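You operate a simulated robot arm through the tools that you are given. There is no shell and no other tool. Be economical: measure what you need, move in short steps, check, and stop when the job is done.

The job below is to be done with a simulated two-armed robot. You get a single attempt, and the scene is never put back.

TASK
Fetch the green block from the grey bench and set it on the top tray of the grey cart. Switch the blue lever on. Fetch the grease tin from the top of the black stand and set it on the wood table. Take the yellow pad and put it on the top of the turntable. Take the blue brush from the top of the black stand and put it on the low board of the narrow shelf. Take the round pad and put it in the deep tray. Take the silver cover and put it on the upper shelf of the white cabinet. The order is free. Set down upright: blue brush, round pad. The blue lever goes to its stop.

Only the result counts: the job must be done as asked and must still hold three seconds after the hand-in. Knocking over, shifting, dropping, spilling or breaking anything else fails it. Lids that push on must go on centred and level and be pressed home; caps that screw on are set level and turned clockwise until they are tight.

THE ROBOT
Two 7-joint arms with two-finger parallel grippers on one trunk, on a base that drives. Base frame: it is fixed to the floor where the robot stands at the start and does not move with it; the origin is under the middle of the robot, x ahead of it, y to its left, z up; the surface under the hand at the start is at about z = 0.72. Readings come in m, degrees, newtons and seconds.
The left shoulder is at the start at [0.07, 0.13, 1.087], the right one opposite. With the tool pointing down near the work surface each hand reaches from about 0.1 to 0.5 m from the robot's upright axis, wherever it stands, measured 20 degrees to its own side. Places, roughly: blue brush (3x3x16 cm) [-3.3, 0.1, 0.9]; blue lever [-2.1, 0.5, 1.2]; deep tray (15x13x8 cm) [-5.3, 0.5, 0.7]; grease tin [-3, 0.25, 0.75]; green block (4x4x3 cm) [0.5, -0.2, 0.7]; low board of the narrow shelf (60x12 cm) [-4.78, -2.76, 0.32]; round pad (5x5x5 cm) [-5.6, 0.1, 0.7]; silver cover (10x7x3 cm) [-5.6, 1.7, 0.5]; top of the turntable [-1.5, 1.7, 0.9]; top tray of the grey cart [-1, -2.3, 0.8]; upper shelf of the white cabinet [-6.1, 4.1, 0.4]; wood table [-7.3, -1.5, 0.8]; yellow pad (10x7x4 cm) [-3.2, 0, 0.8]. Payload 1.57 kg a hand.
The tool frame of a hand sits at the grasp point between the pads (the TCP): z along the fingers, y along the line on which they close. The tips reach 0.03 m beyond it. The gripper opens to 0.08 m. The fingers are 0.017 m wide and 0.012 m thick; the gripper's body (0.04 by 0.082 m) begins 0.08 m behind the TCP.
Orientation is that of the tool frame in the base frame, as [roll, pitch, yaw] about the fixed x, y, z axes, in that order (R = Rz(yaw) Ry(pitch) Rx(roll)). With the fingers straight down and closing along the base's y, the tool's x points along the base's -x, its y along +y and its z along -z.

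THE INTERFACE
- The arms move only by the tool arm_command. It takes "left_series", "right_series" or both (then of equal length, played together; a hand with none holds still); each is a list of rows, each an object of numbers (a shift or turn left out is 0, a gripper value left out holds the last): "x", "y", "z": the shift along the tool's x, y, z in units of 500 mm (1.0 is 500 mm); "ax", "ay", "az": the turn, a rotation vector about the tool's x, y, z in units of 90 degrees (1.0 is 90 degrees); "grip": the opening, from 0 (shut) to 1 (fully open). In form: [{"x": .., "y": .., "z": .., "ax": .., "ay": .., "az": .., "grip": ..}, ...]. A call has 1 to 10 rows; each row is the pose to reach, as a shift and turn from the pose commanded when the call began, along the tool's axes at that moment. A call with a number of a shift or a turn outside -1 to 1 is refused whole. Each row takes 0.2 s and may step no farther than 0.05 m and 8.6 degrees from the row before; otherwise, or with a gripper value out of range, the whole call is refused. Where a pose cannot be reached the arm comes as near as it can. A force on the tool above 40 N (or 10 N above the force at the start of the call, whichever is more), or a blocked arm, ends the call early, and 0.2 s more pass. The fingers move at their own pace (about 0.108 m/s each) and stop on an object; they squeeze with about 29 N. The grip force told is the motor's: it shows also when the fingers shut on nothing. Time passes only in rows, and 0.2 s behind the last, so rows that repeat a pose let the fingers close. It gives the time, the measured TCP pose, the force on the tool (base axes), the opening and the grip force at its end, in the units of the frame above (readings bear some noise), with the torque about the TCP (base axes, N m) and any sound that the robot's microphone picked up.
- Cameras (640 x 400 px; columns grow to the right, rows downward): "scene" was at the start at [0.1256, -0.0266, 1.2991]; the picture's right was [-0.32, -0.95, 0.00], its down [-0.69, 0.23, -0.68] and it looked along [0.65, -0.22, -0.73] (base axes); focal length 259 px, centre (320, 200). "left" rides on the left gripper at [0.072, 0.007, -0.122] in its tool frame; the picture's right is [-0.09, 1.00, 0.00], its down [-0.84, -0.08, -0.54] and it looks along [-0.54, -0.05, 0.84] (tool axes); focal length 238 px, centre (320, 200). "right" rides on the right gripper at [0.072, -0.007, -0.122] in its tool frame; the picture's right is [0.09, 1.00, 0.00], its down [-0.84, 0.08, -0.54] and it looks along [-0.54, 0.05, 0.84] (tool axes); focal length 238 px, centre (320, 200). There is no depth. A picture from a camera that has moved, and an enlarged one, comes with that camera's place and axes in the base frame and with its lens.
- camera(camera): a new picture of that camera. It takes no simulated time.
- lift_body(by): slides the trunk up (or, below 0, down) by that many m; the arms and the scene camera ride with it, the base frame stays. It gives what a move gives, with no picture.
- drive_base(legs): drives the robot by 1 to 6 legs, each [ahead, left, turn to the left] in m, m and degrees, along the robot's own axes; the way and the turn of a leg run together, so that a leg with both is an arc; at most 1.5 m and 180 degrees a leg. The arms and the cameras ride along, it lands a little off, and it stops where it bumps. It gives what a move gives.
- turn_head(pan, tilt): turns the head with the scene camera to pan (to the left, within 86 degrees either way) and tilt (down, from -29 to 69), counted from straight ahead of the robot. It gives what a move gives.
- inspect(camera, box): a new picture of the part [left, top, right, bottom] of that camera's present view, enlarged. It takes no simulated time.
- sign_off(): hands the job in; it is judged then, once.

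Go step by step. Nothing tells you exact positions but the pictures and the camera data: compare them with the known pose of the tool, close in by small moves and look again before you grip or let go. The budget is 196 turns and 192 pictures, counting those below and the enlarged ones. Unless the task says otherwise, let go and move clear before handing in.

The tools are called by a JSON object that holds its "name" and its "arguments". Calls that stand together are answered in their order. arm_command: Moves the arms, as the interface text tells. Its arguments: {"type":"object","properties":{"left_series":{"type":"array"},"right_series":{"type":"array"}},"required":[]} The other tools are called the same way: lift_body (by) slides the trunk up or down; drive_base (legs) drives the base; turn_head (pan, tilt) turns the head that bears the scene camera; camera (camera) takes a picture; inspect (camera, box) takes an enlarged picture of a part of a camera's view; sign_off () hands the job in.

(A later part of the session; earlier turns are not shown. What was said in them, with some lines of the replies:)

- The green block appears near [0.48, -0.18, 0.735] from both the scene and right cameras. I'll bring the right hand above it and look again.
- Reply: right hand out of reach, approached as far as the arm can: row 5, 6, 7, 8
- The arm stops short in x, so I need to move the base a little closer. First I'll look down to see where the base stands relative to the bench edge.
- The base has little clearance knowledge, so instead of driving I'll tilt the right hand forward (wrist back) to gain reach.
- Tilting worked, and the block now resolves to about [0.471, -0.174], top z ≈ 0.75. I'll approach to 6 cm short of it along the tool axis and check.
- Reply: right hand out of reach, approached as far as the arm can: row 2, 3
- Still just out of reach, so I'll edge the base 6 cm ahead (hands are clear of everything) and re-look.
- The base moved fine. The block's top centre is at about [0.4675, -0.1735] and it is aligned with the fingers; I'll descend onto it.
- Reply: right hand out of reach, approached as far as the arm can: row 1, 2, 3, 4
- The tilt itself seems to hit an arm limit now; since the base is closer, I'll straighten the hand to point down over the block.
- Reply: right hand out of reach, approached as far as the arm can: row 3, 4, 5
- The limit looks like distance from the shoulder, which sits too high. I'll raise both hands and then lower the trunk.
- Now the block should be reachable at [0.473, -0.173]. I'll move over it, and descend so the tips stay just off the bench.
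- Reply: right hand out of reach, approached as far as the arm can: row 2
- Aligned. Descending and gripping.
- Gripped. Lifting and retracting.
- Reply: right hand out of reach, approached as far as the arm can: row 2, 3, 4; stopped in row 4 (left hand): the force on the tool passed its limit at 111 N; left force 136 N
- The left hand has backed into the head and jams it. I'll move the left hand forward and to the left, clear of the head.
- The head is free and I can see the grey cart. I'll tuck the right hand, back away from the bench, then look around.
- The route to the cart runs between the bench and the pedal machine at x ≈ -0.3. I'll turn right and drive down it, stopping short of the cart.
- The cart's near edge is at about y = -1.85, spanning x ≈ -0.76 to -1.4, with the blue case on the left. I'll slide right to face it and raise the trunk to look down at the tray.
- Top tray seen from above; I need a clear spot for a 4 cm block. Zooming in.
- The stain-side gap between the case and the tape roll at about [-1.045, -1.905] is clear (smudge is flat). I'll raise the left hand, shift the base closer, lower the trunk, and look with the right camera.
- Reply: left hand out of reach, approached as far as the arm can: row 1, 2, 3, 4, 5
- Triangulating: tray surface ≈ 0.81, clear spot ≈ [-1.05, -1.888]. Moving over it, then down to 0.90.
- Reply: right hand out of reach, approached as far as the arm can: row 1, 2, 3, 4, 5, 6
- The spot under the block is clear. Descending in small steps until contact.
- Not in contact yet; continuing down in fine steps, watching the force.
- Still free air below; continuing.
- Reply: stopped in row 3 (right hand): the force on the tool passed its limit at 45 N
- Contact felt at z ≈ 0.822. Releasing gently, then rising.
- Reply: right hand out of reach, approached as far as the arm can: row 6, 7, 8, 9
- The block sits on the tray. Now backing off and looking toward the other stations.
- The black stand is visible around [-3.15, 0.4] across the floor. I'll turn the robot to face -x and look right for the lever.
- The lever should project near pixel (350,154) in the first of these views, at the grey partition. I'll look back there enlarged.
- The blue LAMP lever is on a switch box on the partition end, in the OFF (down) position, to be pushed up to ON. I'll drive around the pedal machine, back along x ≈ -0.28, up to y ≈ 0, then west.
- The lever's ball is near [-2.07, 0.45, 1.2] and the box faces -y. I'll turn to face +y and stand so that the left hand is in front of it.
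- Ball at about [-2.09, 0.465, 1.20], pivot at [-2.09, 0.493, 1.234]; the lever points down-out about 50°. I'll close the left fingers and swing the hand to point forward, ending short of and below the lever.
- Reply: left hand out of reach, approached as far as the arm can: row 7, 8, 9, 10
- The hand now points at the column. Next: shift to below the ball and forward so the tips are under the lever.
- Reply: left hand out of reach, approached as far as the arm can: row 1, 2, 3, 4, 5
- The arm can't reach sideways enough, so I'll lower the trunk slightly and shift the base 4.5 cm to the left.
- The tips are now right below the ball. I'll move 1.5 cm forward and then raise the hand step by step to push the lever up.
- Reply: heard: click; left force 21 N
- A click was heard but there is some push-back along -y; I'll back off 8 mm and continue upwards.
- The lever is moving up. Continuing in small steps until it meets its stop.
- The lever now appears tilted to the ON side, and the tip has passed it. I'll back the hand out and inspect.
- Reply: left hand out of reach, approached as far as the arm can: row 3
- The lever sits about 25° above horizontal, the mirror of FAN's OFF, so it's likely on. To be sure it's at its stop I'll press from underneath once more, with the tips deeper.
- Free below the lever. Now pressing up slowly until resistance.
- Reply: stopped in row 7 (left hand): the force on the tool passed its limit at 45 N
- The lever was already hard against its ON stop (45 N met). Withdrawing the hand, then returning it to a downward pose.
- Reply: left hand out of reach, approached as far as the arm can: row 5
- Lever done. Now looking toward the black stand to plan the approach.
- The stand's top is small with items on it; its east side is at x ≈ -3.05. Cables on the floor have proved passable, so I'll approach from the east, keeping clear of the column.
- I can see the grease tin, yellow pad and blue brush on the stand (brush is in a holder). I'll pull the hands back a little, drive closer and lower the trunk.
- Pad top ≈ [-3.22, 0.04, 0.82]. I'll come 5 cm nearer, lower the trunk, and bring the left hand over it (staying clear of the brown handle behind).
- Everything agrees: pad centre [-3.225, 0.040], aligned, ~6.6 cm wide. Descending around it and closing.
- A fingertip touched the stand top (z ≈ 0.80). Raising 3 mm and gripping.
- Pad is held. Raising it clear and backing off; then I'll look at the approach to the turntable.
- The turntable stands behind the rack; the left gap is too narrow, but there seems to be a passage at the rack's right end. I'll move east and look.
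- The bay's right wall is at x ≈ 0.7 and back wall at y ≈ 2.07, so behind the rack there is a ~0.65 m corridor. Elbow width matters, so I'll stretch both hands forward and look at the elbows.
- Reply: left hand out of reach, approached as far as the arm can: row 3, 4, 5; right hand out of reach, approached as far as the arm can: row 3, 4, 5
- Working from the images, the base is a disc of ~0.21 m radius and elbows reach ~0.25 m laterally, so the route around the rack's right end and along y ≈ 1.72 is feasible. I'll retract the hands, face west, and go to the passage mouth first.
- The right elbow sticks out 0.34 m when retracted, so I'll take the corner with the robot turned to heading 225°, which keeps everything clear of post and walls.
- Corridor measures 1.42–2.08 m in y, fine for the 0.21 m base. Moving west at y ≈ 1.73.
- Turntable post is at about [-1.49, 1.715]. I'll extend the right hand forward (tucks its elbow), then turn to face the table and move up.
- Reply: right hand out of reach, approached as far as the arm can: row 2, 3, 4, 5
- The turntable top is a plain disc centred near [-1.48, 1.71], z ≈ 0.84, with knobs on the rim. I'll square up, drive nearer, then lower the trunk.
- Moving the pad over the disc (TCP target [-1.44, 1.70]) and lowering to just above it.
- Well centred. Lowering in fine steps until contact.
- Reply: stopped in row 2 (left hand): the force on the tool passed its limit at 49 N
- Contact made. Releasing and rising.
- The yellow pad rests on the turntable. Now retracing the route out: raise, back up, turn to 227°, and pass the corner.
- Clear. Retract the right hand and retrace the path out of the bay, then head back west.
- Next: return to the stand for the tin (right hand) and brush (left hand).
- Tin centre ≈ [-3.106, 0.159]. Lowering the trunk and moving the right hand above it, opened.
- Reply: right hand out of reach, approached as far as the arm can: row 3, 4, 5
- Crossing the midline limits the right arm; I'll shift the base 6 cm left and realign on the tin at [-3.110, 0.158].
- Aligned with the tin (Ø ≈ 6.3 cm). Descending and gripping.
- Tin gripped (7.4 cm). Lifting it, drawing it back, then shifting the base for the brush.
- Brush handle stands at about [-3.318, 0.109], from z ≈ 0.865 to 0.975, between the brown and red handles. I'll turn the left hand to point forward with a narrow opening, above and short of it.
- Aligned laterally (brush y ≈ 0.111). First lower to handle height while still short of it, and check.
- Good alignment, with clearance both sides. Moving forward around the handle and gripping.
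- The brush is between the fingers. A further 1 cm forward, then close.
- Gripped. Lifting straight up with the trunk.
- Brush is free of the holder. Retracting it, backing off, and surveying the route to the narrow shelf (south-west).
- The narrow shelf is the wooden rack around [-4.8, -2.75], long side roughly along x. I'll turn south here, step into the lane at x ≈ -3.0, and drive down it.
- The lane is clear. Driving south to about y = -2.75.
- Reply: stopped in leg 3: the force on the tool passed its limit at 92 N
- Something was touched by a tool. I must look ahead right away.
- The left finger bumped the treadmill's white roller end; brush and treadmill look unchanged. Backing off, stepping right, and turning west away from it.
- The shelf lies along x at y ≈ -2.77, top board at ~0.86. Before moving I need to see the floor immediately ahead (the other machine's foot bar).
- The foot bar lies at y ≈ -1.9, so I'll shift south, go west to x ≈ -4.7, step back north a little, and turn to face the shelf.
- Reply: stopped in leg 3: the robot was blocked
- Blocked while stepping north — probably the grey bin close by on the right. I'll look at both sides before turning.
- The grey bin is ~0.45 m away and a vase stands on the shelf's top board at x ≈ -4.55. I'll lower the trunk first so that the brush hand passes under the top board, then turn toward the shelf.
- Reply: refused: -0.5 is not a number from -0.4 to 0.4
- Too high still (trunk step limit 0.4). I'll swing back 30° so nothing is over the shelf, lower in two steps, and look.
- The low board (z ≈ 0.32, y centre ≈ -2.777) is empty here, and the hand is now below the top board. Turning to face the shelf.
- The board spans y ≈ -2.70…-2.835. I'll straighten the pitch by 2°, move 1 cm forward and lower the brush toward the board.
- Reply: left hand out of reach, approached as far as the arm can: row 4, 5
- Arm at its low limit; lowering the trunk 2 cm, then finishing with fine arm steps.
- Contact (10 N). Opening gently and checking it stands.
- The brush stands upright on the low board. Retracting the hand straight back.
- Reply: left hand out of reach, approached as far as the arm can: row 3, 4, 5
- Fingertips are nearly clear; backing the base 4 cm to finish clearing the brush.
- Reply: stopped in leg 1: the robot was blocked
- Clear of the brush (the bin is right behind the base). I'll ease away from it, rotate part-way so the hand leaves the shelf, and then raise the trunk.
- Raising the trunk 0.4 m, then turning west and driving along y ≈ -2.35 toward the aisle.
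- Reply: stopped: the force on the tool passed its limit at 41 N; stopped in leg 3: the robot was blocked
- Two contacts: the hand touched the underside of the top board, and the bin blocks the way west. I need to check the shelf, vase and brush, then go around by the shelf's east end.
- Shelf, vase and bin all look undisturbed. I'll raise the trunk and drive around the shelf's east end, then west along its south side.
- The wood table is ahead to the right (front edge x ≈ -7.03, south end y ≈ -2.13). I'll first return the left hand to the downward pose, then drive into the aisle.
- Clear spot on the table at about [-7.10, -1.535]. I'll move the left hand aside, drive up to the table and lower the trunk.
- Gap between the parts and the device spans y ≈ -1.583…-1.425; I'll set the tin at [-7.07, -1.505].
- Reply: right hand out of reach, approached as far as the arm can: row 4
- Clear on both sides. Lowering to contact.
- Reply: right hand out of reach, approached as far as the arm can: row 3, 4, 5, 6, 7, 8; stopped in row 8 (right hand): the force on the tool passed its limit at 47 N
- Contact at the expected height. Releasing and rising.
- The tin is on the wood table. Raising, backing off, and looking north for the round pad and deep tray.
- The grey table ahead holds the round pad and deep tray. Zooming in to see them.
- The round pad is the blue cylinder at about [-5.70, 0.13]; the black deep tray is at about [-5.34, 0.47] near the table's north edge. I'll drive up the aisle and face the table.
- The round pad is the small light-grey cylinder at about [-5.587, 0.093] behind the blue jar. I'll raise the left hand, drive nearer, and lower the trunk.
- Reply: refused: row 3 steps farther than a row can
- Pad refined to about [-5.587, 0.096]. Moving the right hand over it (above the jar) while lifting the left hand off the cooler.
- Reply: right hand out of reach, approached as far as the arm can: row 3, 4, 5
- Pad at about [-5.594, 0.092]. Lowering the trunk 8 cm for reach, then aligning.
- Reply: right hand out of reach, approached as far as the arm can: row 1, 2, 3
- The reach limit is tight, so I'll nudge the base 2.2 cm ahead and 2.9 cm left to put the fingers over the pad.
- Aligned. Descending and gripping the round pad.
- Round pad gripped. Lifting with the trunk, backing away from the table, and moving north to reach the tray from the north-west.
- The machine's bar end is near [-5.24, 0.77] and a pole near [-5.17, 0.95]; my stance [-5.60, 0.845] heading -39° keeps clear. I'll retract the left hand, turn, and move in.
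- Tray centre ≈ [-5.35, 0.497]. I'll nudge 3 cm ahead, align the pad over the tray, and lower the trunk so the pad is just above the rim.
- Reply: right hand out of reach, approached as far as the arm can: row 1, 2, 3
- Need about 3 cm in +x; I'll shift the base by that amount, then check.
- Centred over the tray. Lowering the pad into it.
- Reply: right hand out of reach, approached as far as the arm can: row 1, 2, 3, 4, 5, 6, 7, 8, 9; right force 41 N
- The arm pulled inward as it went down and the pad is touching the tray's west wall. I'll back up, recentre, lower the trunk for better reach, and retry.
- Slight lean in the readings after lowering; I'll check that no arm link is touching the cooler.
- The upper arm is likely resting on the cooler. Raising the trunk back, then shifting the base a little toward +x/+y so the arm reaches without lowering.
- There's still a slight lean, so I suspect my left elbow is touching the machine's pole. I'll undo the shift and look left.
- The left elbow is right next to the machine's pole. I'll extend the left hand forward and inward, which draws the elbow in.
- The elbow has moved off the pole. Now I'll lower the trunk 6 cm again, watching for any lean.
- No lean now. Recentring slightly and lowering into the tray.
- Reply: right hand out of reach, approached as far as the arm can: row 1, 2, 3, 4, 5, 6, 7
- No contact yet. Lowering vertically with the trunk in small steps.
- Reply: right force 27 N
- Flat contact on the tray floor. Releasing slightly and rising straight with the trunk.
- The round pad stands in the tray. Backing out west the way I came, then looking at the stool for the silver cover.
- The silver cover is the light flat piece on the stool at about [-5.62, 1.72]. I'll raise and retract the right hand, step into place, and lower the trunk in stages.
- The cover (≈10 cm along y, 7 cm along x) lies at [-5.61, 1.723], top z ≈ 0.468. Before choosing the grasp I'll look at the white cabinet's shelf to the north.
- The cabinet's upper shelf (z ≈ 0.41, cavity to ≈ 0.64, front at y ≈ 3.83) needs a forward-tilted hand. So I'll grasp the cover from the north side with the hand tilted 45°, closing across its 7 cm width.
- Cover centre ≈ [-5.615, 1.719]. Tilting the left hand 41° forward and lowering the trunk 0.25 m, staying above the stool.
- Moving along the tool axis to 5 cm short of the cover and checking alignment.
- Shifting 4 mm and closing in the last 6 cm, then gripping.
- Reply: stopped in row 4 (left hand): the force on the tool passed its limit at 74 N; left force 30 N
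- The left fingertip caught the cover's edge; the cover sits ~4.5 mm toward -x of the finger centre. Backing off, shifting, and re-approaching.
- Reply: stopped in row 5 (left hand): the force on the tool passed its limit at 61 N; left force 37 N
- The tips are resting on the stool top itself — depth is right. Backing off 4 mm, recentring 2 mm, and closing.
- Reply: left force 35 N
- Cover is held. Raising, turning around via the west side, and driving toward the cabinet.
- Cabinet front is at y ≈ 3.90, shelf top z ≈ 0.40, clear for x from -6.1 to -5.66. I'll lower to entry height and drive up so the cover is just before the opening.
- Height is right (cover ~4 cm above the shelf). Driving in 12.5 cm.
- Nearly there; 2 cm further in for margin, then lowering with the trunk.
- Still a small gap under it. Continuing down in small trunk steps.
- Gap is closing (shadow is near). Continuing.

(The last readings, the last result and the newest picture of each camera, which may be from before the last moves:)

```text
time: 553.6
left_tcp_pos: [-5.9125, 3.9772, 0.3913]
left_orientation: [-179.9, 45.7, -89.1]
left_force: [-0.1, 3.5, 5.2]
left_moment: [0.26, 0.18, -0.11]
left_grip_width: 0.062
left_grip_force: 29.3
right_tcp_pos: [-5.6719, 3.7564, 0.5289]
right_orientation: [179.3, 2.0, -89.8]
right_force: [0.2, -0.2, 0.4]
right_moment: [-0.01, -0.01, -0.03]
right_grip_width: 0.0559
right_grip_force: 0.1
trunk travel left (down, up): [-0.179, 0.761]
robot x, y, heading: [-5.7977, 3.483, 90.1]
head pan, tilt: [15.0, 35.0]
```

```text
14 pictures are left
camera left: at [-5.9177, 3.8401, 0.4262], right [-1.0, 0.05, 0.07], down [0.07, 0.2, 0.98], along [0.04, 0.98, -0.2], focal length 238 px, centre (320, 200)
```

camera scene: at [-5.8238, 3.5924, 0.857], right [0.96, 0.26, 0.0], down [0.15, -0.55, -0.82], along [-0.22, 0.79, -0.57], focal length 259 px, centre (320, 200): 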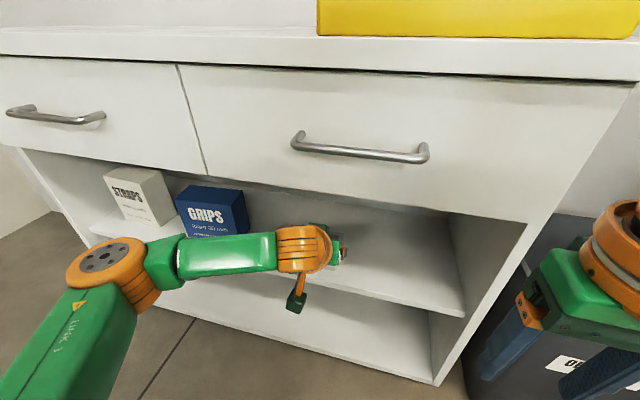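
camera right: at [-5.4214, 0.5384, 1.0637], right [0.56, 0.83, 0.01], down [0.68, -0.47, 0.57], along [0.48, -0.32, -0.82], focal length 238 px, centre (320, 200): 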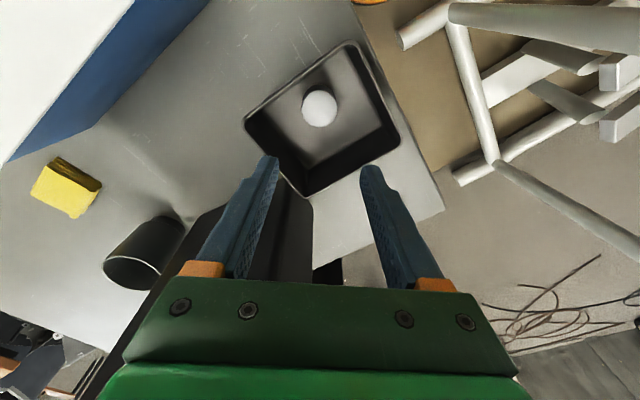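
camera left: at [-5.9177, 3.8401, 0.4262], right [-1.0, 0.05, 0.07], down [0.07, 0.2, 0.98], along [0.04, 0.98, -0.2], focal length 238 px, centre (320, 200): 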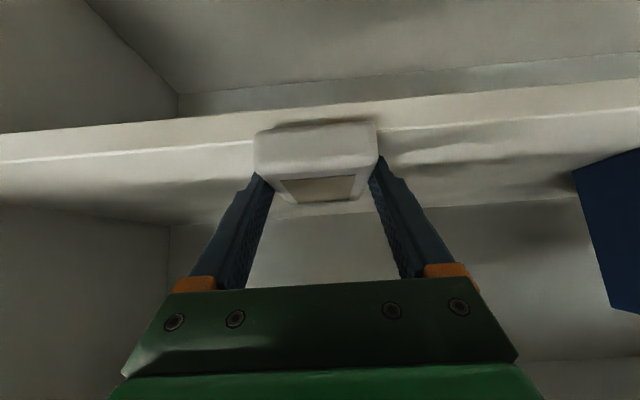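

Contact, but the cover's near edge is ~8 mm short of the shelf front. I'll lift 1.5 cm, go 3.5 cm deeper, and lower again.

{"name": "lift_body", "arguments": {"by": 0.018}}

{"name": "drive_base", "arguments": {"legs": [[0.038, 0, 0]]}}

{"name": "lift_body", "arguments": {"by": -0.012}}

{"name": "lift_body", "arguments": {"by": -0.005}}

{"name": "camera", "arguments": {"camera": "left"}}

```text
time: 554.2
left_tcp_pos: [-5.9117, 3.9754, 0.4094]
left_orientation: [-179.9, 45.2, -89.2]
left_force: [-0.4, -0.1, -1.8]
left_moment: [-0.1, -0.03, 0.0]
left_grip_width: 0.0616
left_grip_force: 28.7
right_tcp_pos: [-5.6714, 3.7568, 0.5466]
right_orientation: [179.4, 1.9, -90.0]
right_force: [0.1, -0.3, -0.6]
right_moment: [-0.02, -0.01, -0.02]
right_grip_width: 0.0561
right_grip_force: 0.1
trunk travel left (down, up): [-0.197, 0.743]
robot x, y, heading: [-5.7988, 3.4831, 90.1]
head pan, tilt: [15.0, 35.0]
```

```text
time: 555.1
left_tcp_pos: [-5.912, 4.0139, 0.4091]
left_orientation: [-179.9, 45.2, -89.4]
left_force: [-0.8, -0.5, -2.0]
left_moment: [-0.03, 0.0, -0.01]
left_grip_width: 0.0615
left_grip_force: 29.5
right_tcp_pos: [-5.67, 3.7949, 0.5466]
right_orientation: [179.4, 1.9, -89.9]
right_force: [0.0, 0.2, -0.3]
right_moment: [-0.01, -0.04, 0.01]
right_grip_width: 0.0559
right_grip_force: 0.0
trunk travel left (down, up): [-0.197, 0.743]
robot x, y, heading: [-5.7995, 3.5216, 90.3]
head pan, tilt: [15.0, 35.0]
```

```text
time: 555.7
left_tcp_pos: [-5.9116, 4.0143, 0.3966]
left_orientation: [-179.9, 45.3, -89.3]
left_force: [0.4, 0.5, -2.7]
left_moment: [-0.05, 0.0, -0.01]
left_grip_width: 0.0619
left_grip_force: 28.8
right_tcp_pos: [-5.6714, 3.794, 0.5342]
right_orientation: [179.3, 2.0, -90.0]
right_force: [0.3, 0.0, 0.6]
right_moment: [-0.01, 0.02, 0.01]
right_grip_width: 0.0561
right_grip_force: 0.0
trunk travel left (down, up): [-0.185, 0.755]
robot x, y, heading: [-5.7999, 3.5166, 90.3]
head pan, tilt: [15.0, 35.0]
```

```text
time: 556.2
left_tcp_pos: [-5.9119, 4.0136, 0.3919]
left_orientation: [-179.9, 45.5, -89.1]
left_force: [-0.9, 2.8, 0.9]
left_moment: [0.26, -0.11, 0.02]
left_grip_width: 0.0615
left_grip_force: 28.8
right_tcp_pos: [-5.6708, 3.7948, 0.5299]
right_orientation: [179.3, 2.0, -89.9]
right_force: [0.1, -0.4, 0.0]
right_moment: [0.01, 0.0, -0.01]
right_grip_width: 0.0559
right_grip_force: 0.1
trunk travel left (down, up): [-0.18, 0.76]
robot x, y, heading: [-5.8012, 3.5164, 90.2]
head pan, tilt: [15.0, 35.0]
```

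```text
13 pictures are left
camera left: at [-5.9179, 3.878, 0.4266], right [-1.0, 0.05, 0.06], down [0.07, 0.2, 0.98], along [0.04, 0.98, -0.2], focal length 238 px, centre (320, 200)
```

left: 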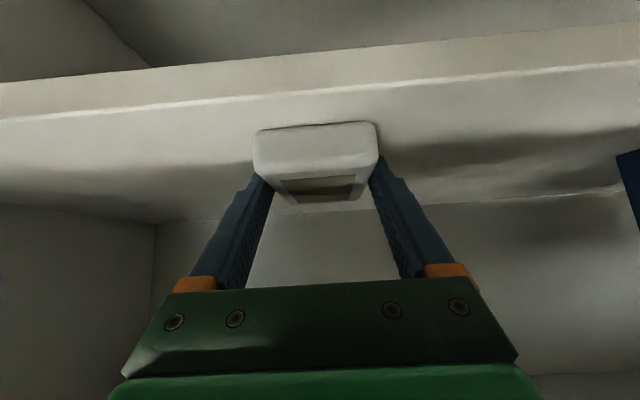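

Fully on the shelf now, in light contact. Releasing, lifting 6 mm, and backing straight out.

{"name": "arm_command", "arguments": {"left_series": [{"grip": 0.85}, {"grip": 0.95}, {"grip": 1}, {"grip": 1}]}}

{"name": "lift_body", "arguments": {"by": 0.012}}

{"name": "camera", "arguments": {"camera": "left"}}

```text
time: 557.2
left_tcp_pos: [-5.9127, 4.0142, 0.391]
left_orientation: [180.0, 45.4, -89.3]
left_force: [1.5, -0.5, 2.6]
left_moment: [0.0, 0.03, 0.02]
left_grip_width: 0.0781
left_grip_force: 0.1
right_tcp_pos: [-5.6714, 3.7942, 0.5299]
right_orientation: [179.4, 2.0, -90.0]
right_force: [-0.4, -0.3, 0.1]
right_moment: [-0.01, -0.04, -0.01]
right_grip_width: 0.0558
right_grip_force: 0.1
trunk travel left (down, up): [-0.18, 0.76]
robot x, y, heading: [-5.7991, 3.5212, 90.2]
head pan, tilt: [15.0, 35.0]
```

```text
time: 557.9
left_tcp_pos: [-5.9127, 4.0148, 0.4041]
left_orientation: [-179.9, 45.5, -89.3]
left_force: [0.2, 0.0, 0.5]
left_moment: [0.02, 0.0, 0.03]
left_grip_width: 0.08
left_grip_force: 0.1
right_tcp_pos: [-5.6712, 3.7955, 0.5424]
right_orientation: [179.2, 2.0, -90.0]
right_force: [0.4, -0.3, -0.2]
right_moment: [0.02, -0.02, -0.01]
right_grip_width: 0.0561
right_grip_force: 0.1
trunk travel left (down, up): [-0.192, 0.748]
robot x, y, heading: [-5.799, 3.5178, 90.3]
head pan, tilt: [15.0, 35.0]
```

```text
12 pictures are left
camera left: at [-5.918, 3.8779, 0.4383], right [-1.0, 0.05, 0.07], down [0.07, 0.2, 0.98], along [0.04, 0.98, -0.21], focal length 238 px, centre (320, 200)
```

left: 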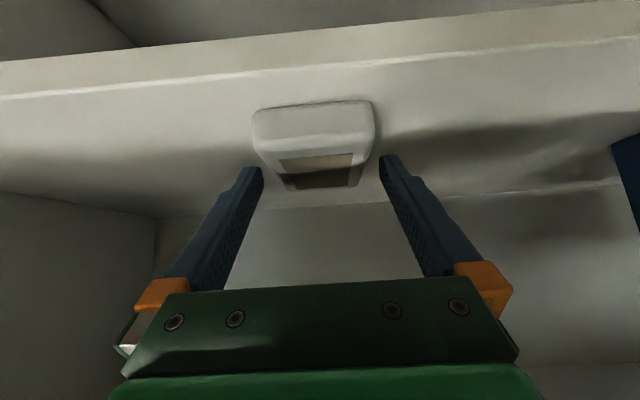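

The cover rests flat on the shelf and is free of the fingers. Backing straight out, then a final look.

{"name": "drive_base", "arguments": {"legs": [[-0.35, 0, 0]]}}

{"name": "turn_head", "arguments": {"pan": 8, "tilt": 25}}

{"name": "camera", "arguments": {"camera": "scene"}}

```text
time: 560.1
left_tcp_pos: [-5.909, 3.6657, 0.4032]
left_orientation: [180.0, 45.3, -89.6]
left_force: [0.4, -0.2, -0.8]
left_moment: [-0.01, 0.0, 0.02]
left_grip_width: 0.0799
left_grip_force: 0.0
right_tcp_pos: [-5.669, 3.445, 0.5426]
right_orientation: [179.3, 2.0, -90.3]
right_force: [0.4, 0.3, -0.3]
right_moment: [0.0, 0.0, 0.01]
right_grip_width: 0.0559
right_grip_force: 0.2
trunk travel left (down, up): [-0.192, 0.748]
robot x, y, heading: [-5.7978, 3.1699, 89.9]
head pan, tilt: [15.0, 35.0]
```

```text
time: 560.8
left_tcp_pos: [-5.908, 3.6658, 0.4031]
left_orientation: [-179.9, 45.4, -89.6]
left_force: [0.2, -1.1, 0.0]
left_moment: [0.03, 0.02, -0.02]
left_grip_width: 0.08
left_grip_force: 0.1
right_tcp_pos: [-5.6678, 3.4458, 0.5412]
right_orientation: [179.3, 2.0, -90.3]
right_force: [-0.2, 0.2, 1.2]
right_moment: [-0.04, -0.03, -0.02]
right_grip_width: 0.056
right_grip_force: 0.2
trunk travel left (down, up): [-0.192, 0.748]
robot x, y, heading: [-5.7971, 3.1674, 89.9]
head pan, tilt: [8.0, 25.0]
```

```text
11 pictures are left
camera scene: at [-5.8129, 3.3097, 0.7998], right [0.99, 0.14, 0.0], down [0.06, -0.42, -0.91], along [-0.12, 0.9, -0.42], focal length 259 px, centre (320, 200)
```

scene: 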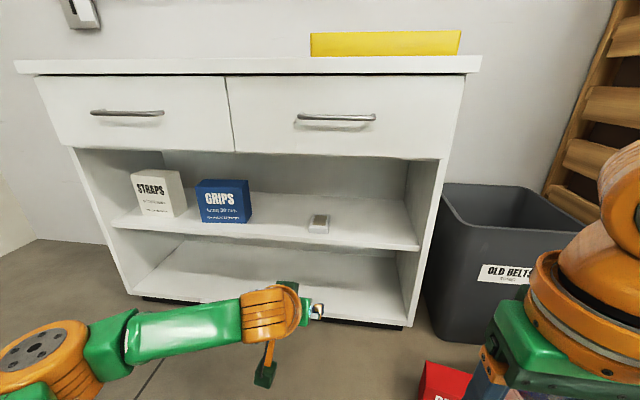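

The silver cover lies on the upper shelf, the hands are clear, and all seven parts are done. Handing in.

{"name": "sign_off", "arguments": {}}

```text
The job is handed in.
```

I did all seven parts and handed the job in, but I bumped a few things on the way. I checked each item by camera as I placed it and did not go back for a second look at the end.

| Item | Where it is now |
|---|---|
| Green block | Top tray of the grey cart |
| Blue lever | On, pushed up hard against its stop |
| Yellow pad | Top of the turntable |
| Blue brush | Standing upright on the low board of the narrow shelf |
| Grease tin | Wood table |
| Round pad | Upright in the deep tray |
| Silver cover | Upper shelf of the white cabinet |

**Unplanned contacts:**
- **Treadmill:** a finger hit a roller end at about 92 N.
- **Narrow shelf:** a hand pressed up under the top board at about 41 N. The shelf and the vase on it looked undisturbed afterwards.
- **Grey bin:** the base bumped it three times. It looked in place afterwards.
- **Exercise machine by the grey table:** my left elbow appeared to lean on a pole, judging by a slight tilt of the robot. I moved the elbow off it but did not confirm that the pole stayed put.
- **Deep tray:** the pad pressed on the tray at about 41 N on the first try. I saw no shift, but did not measure one.
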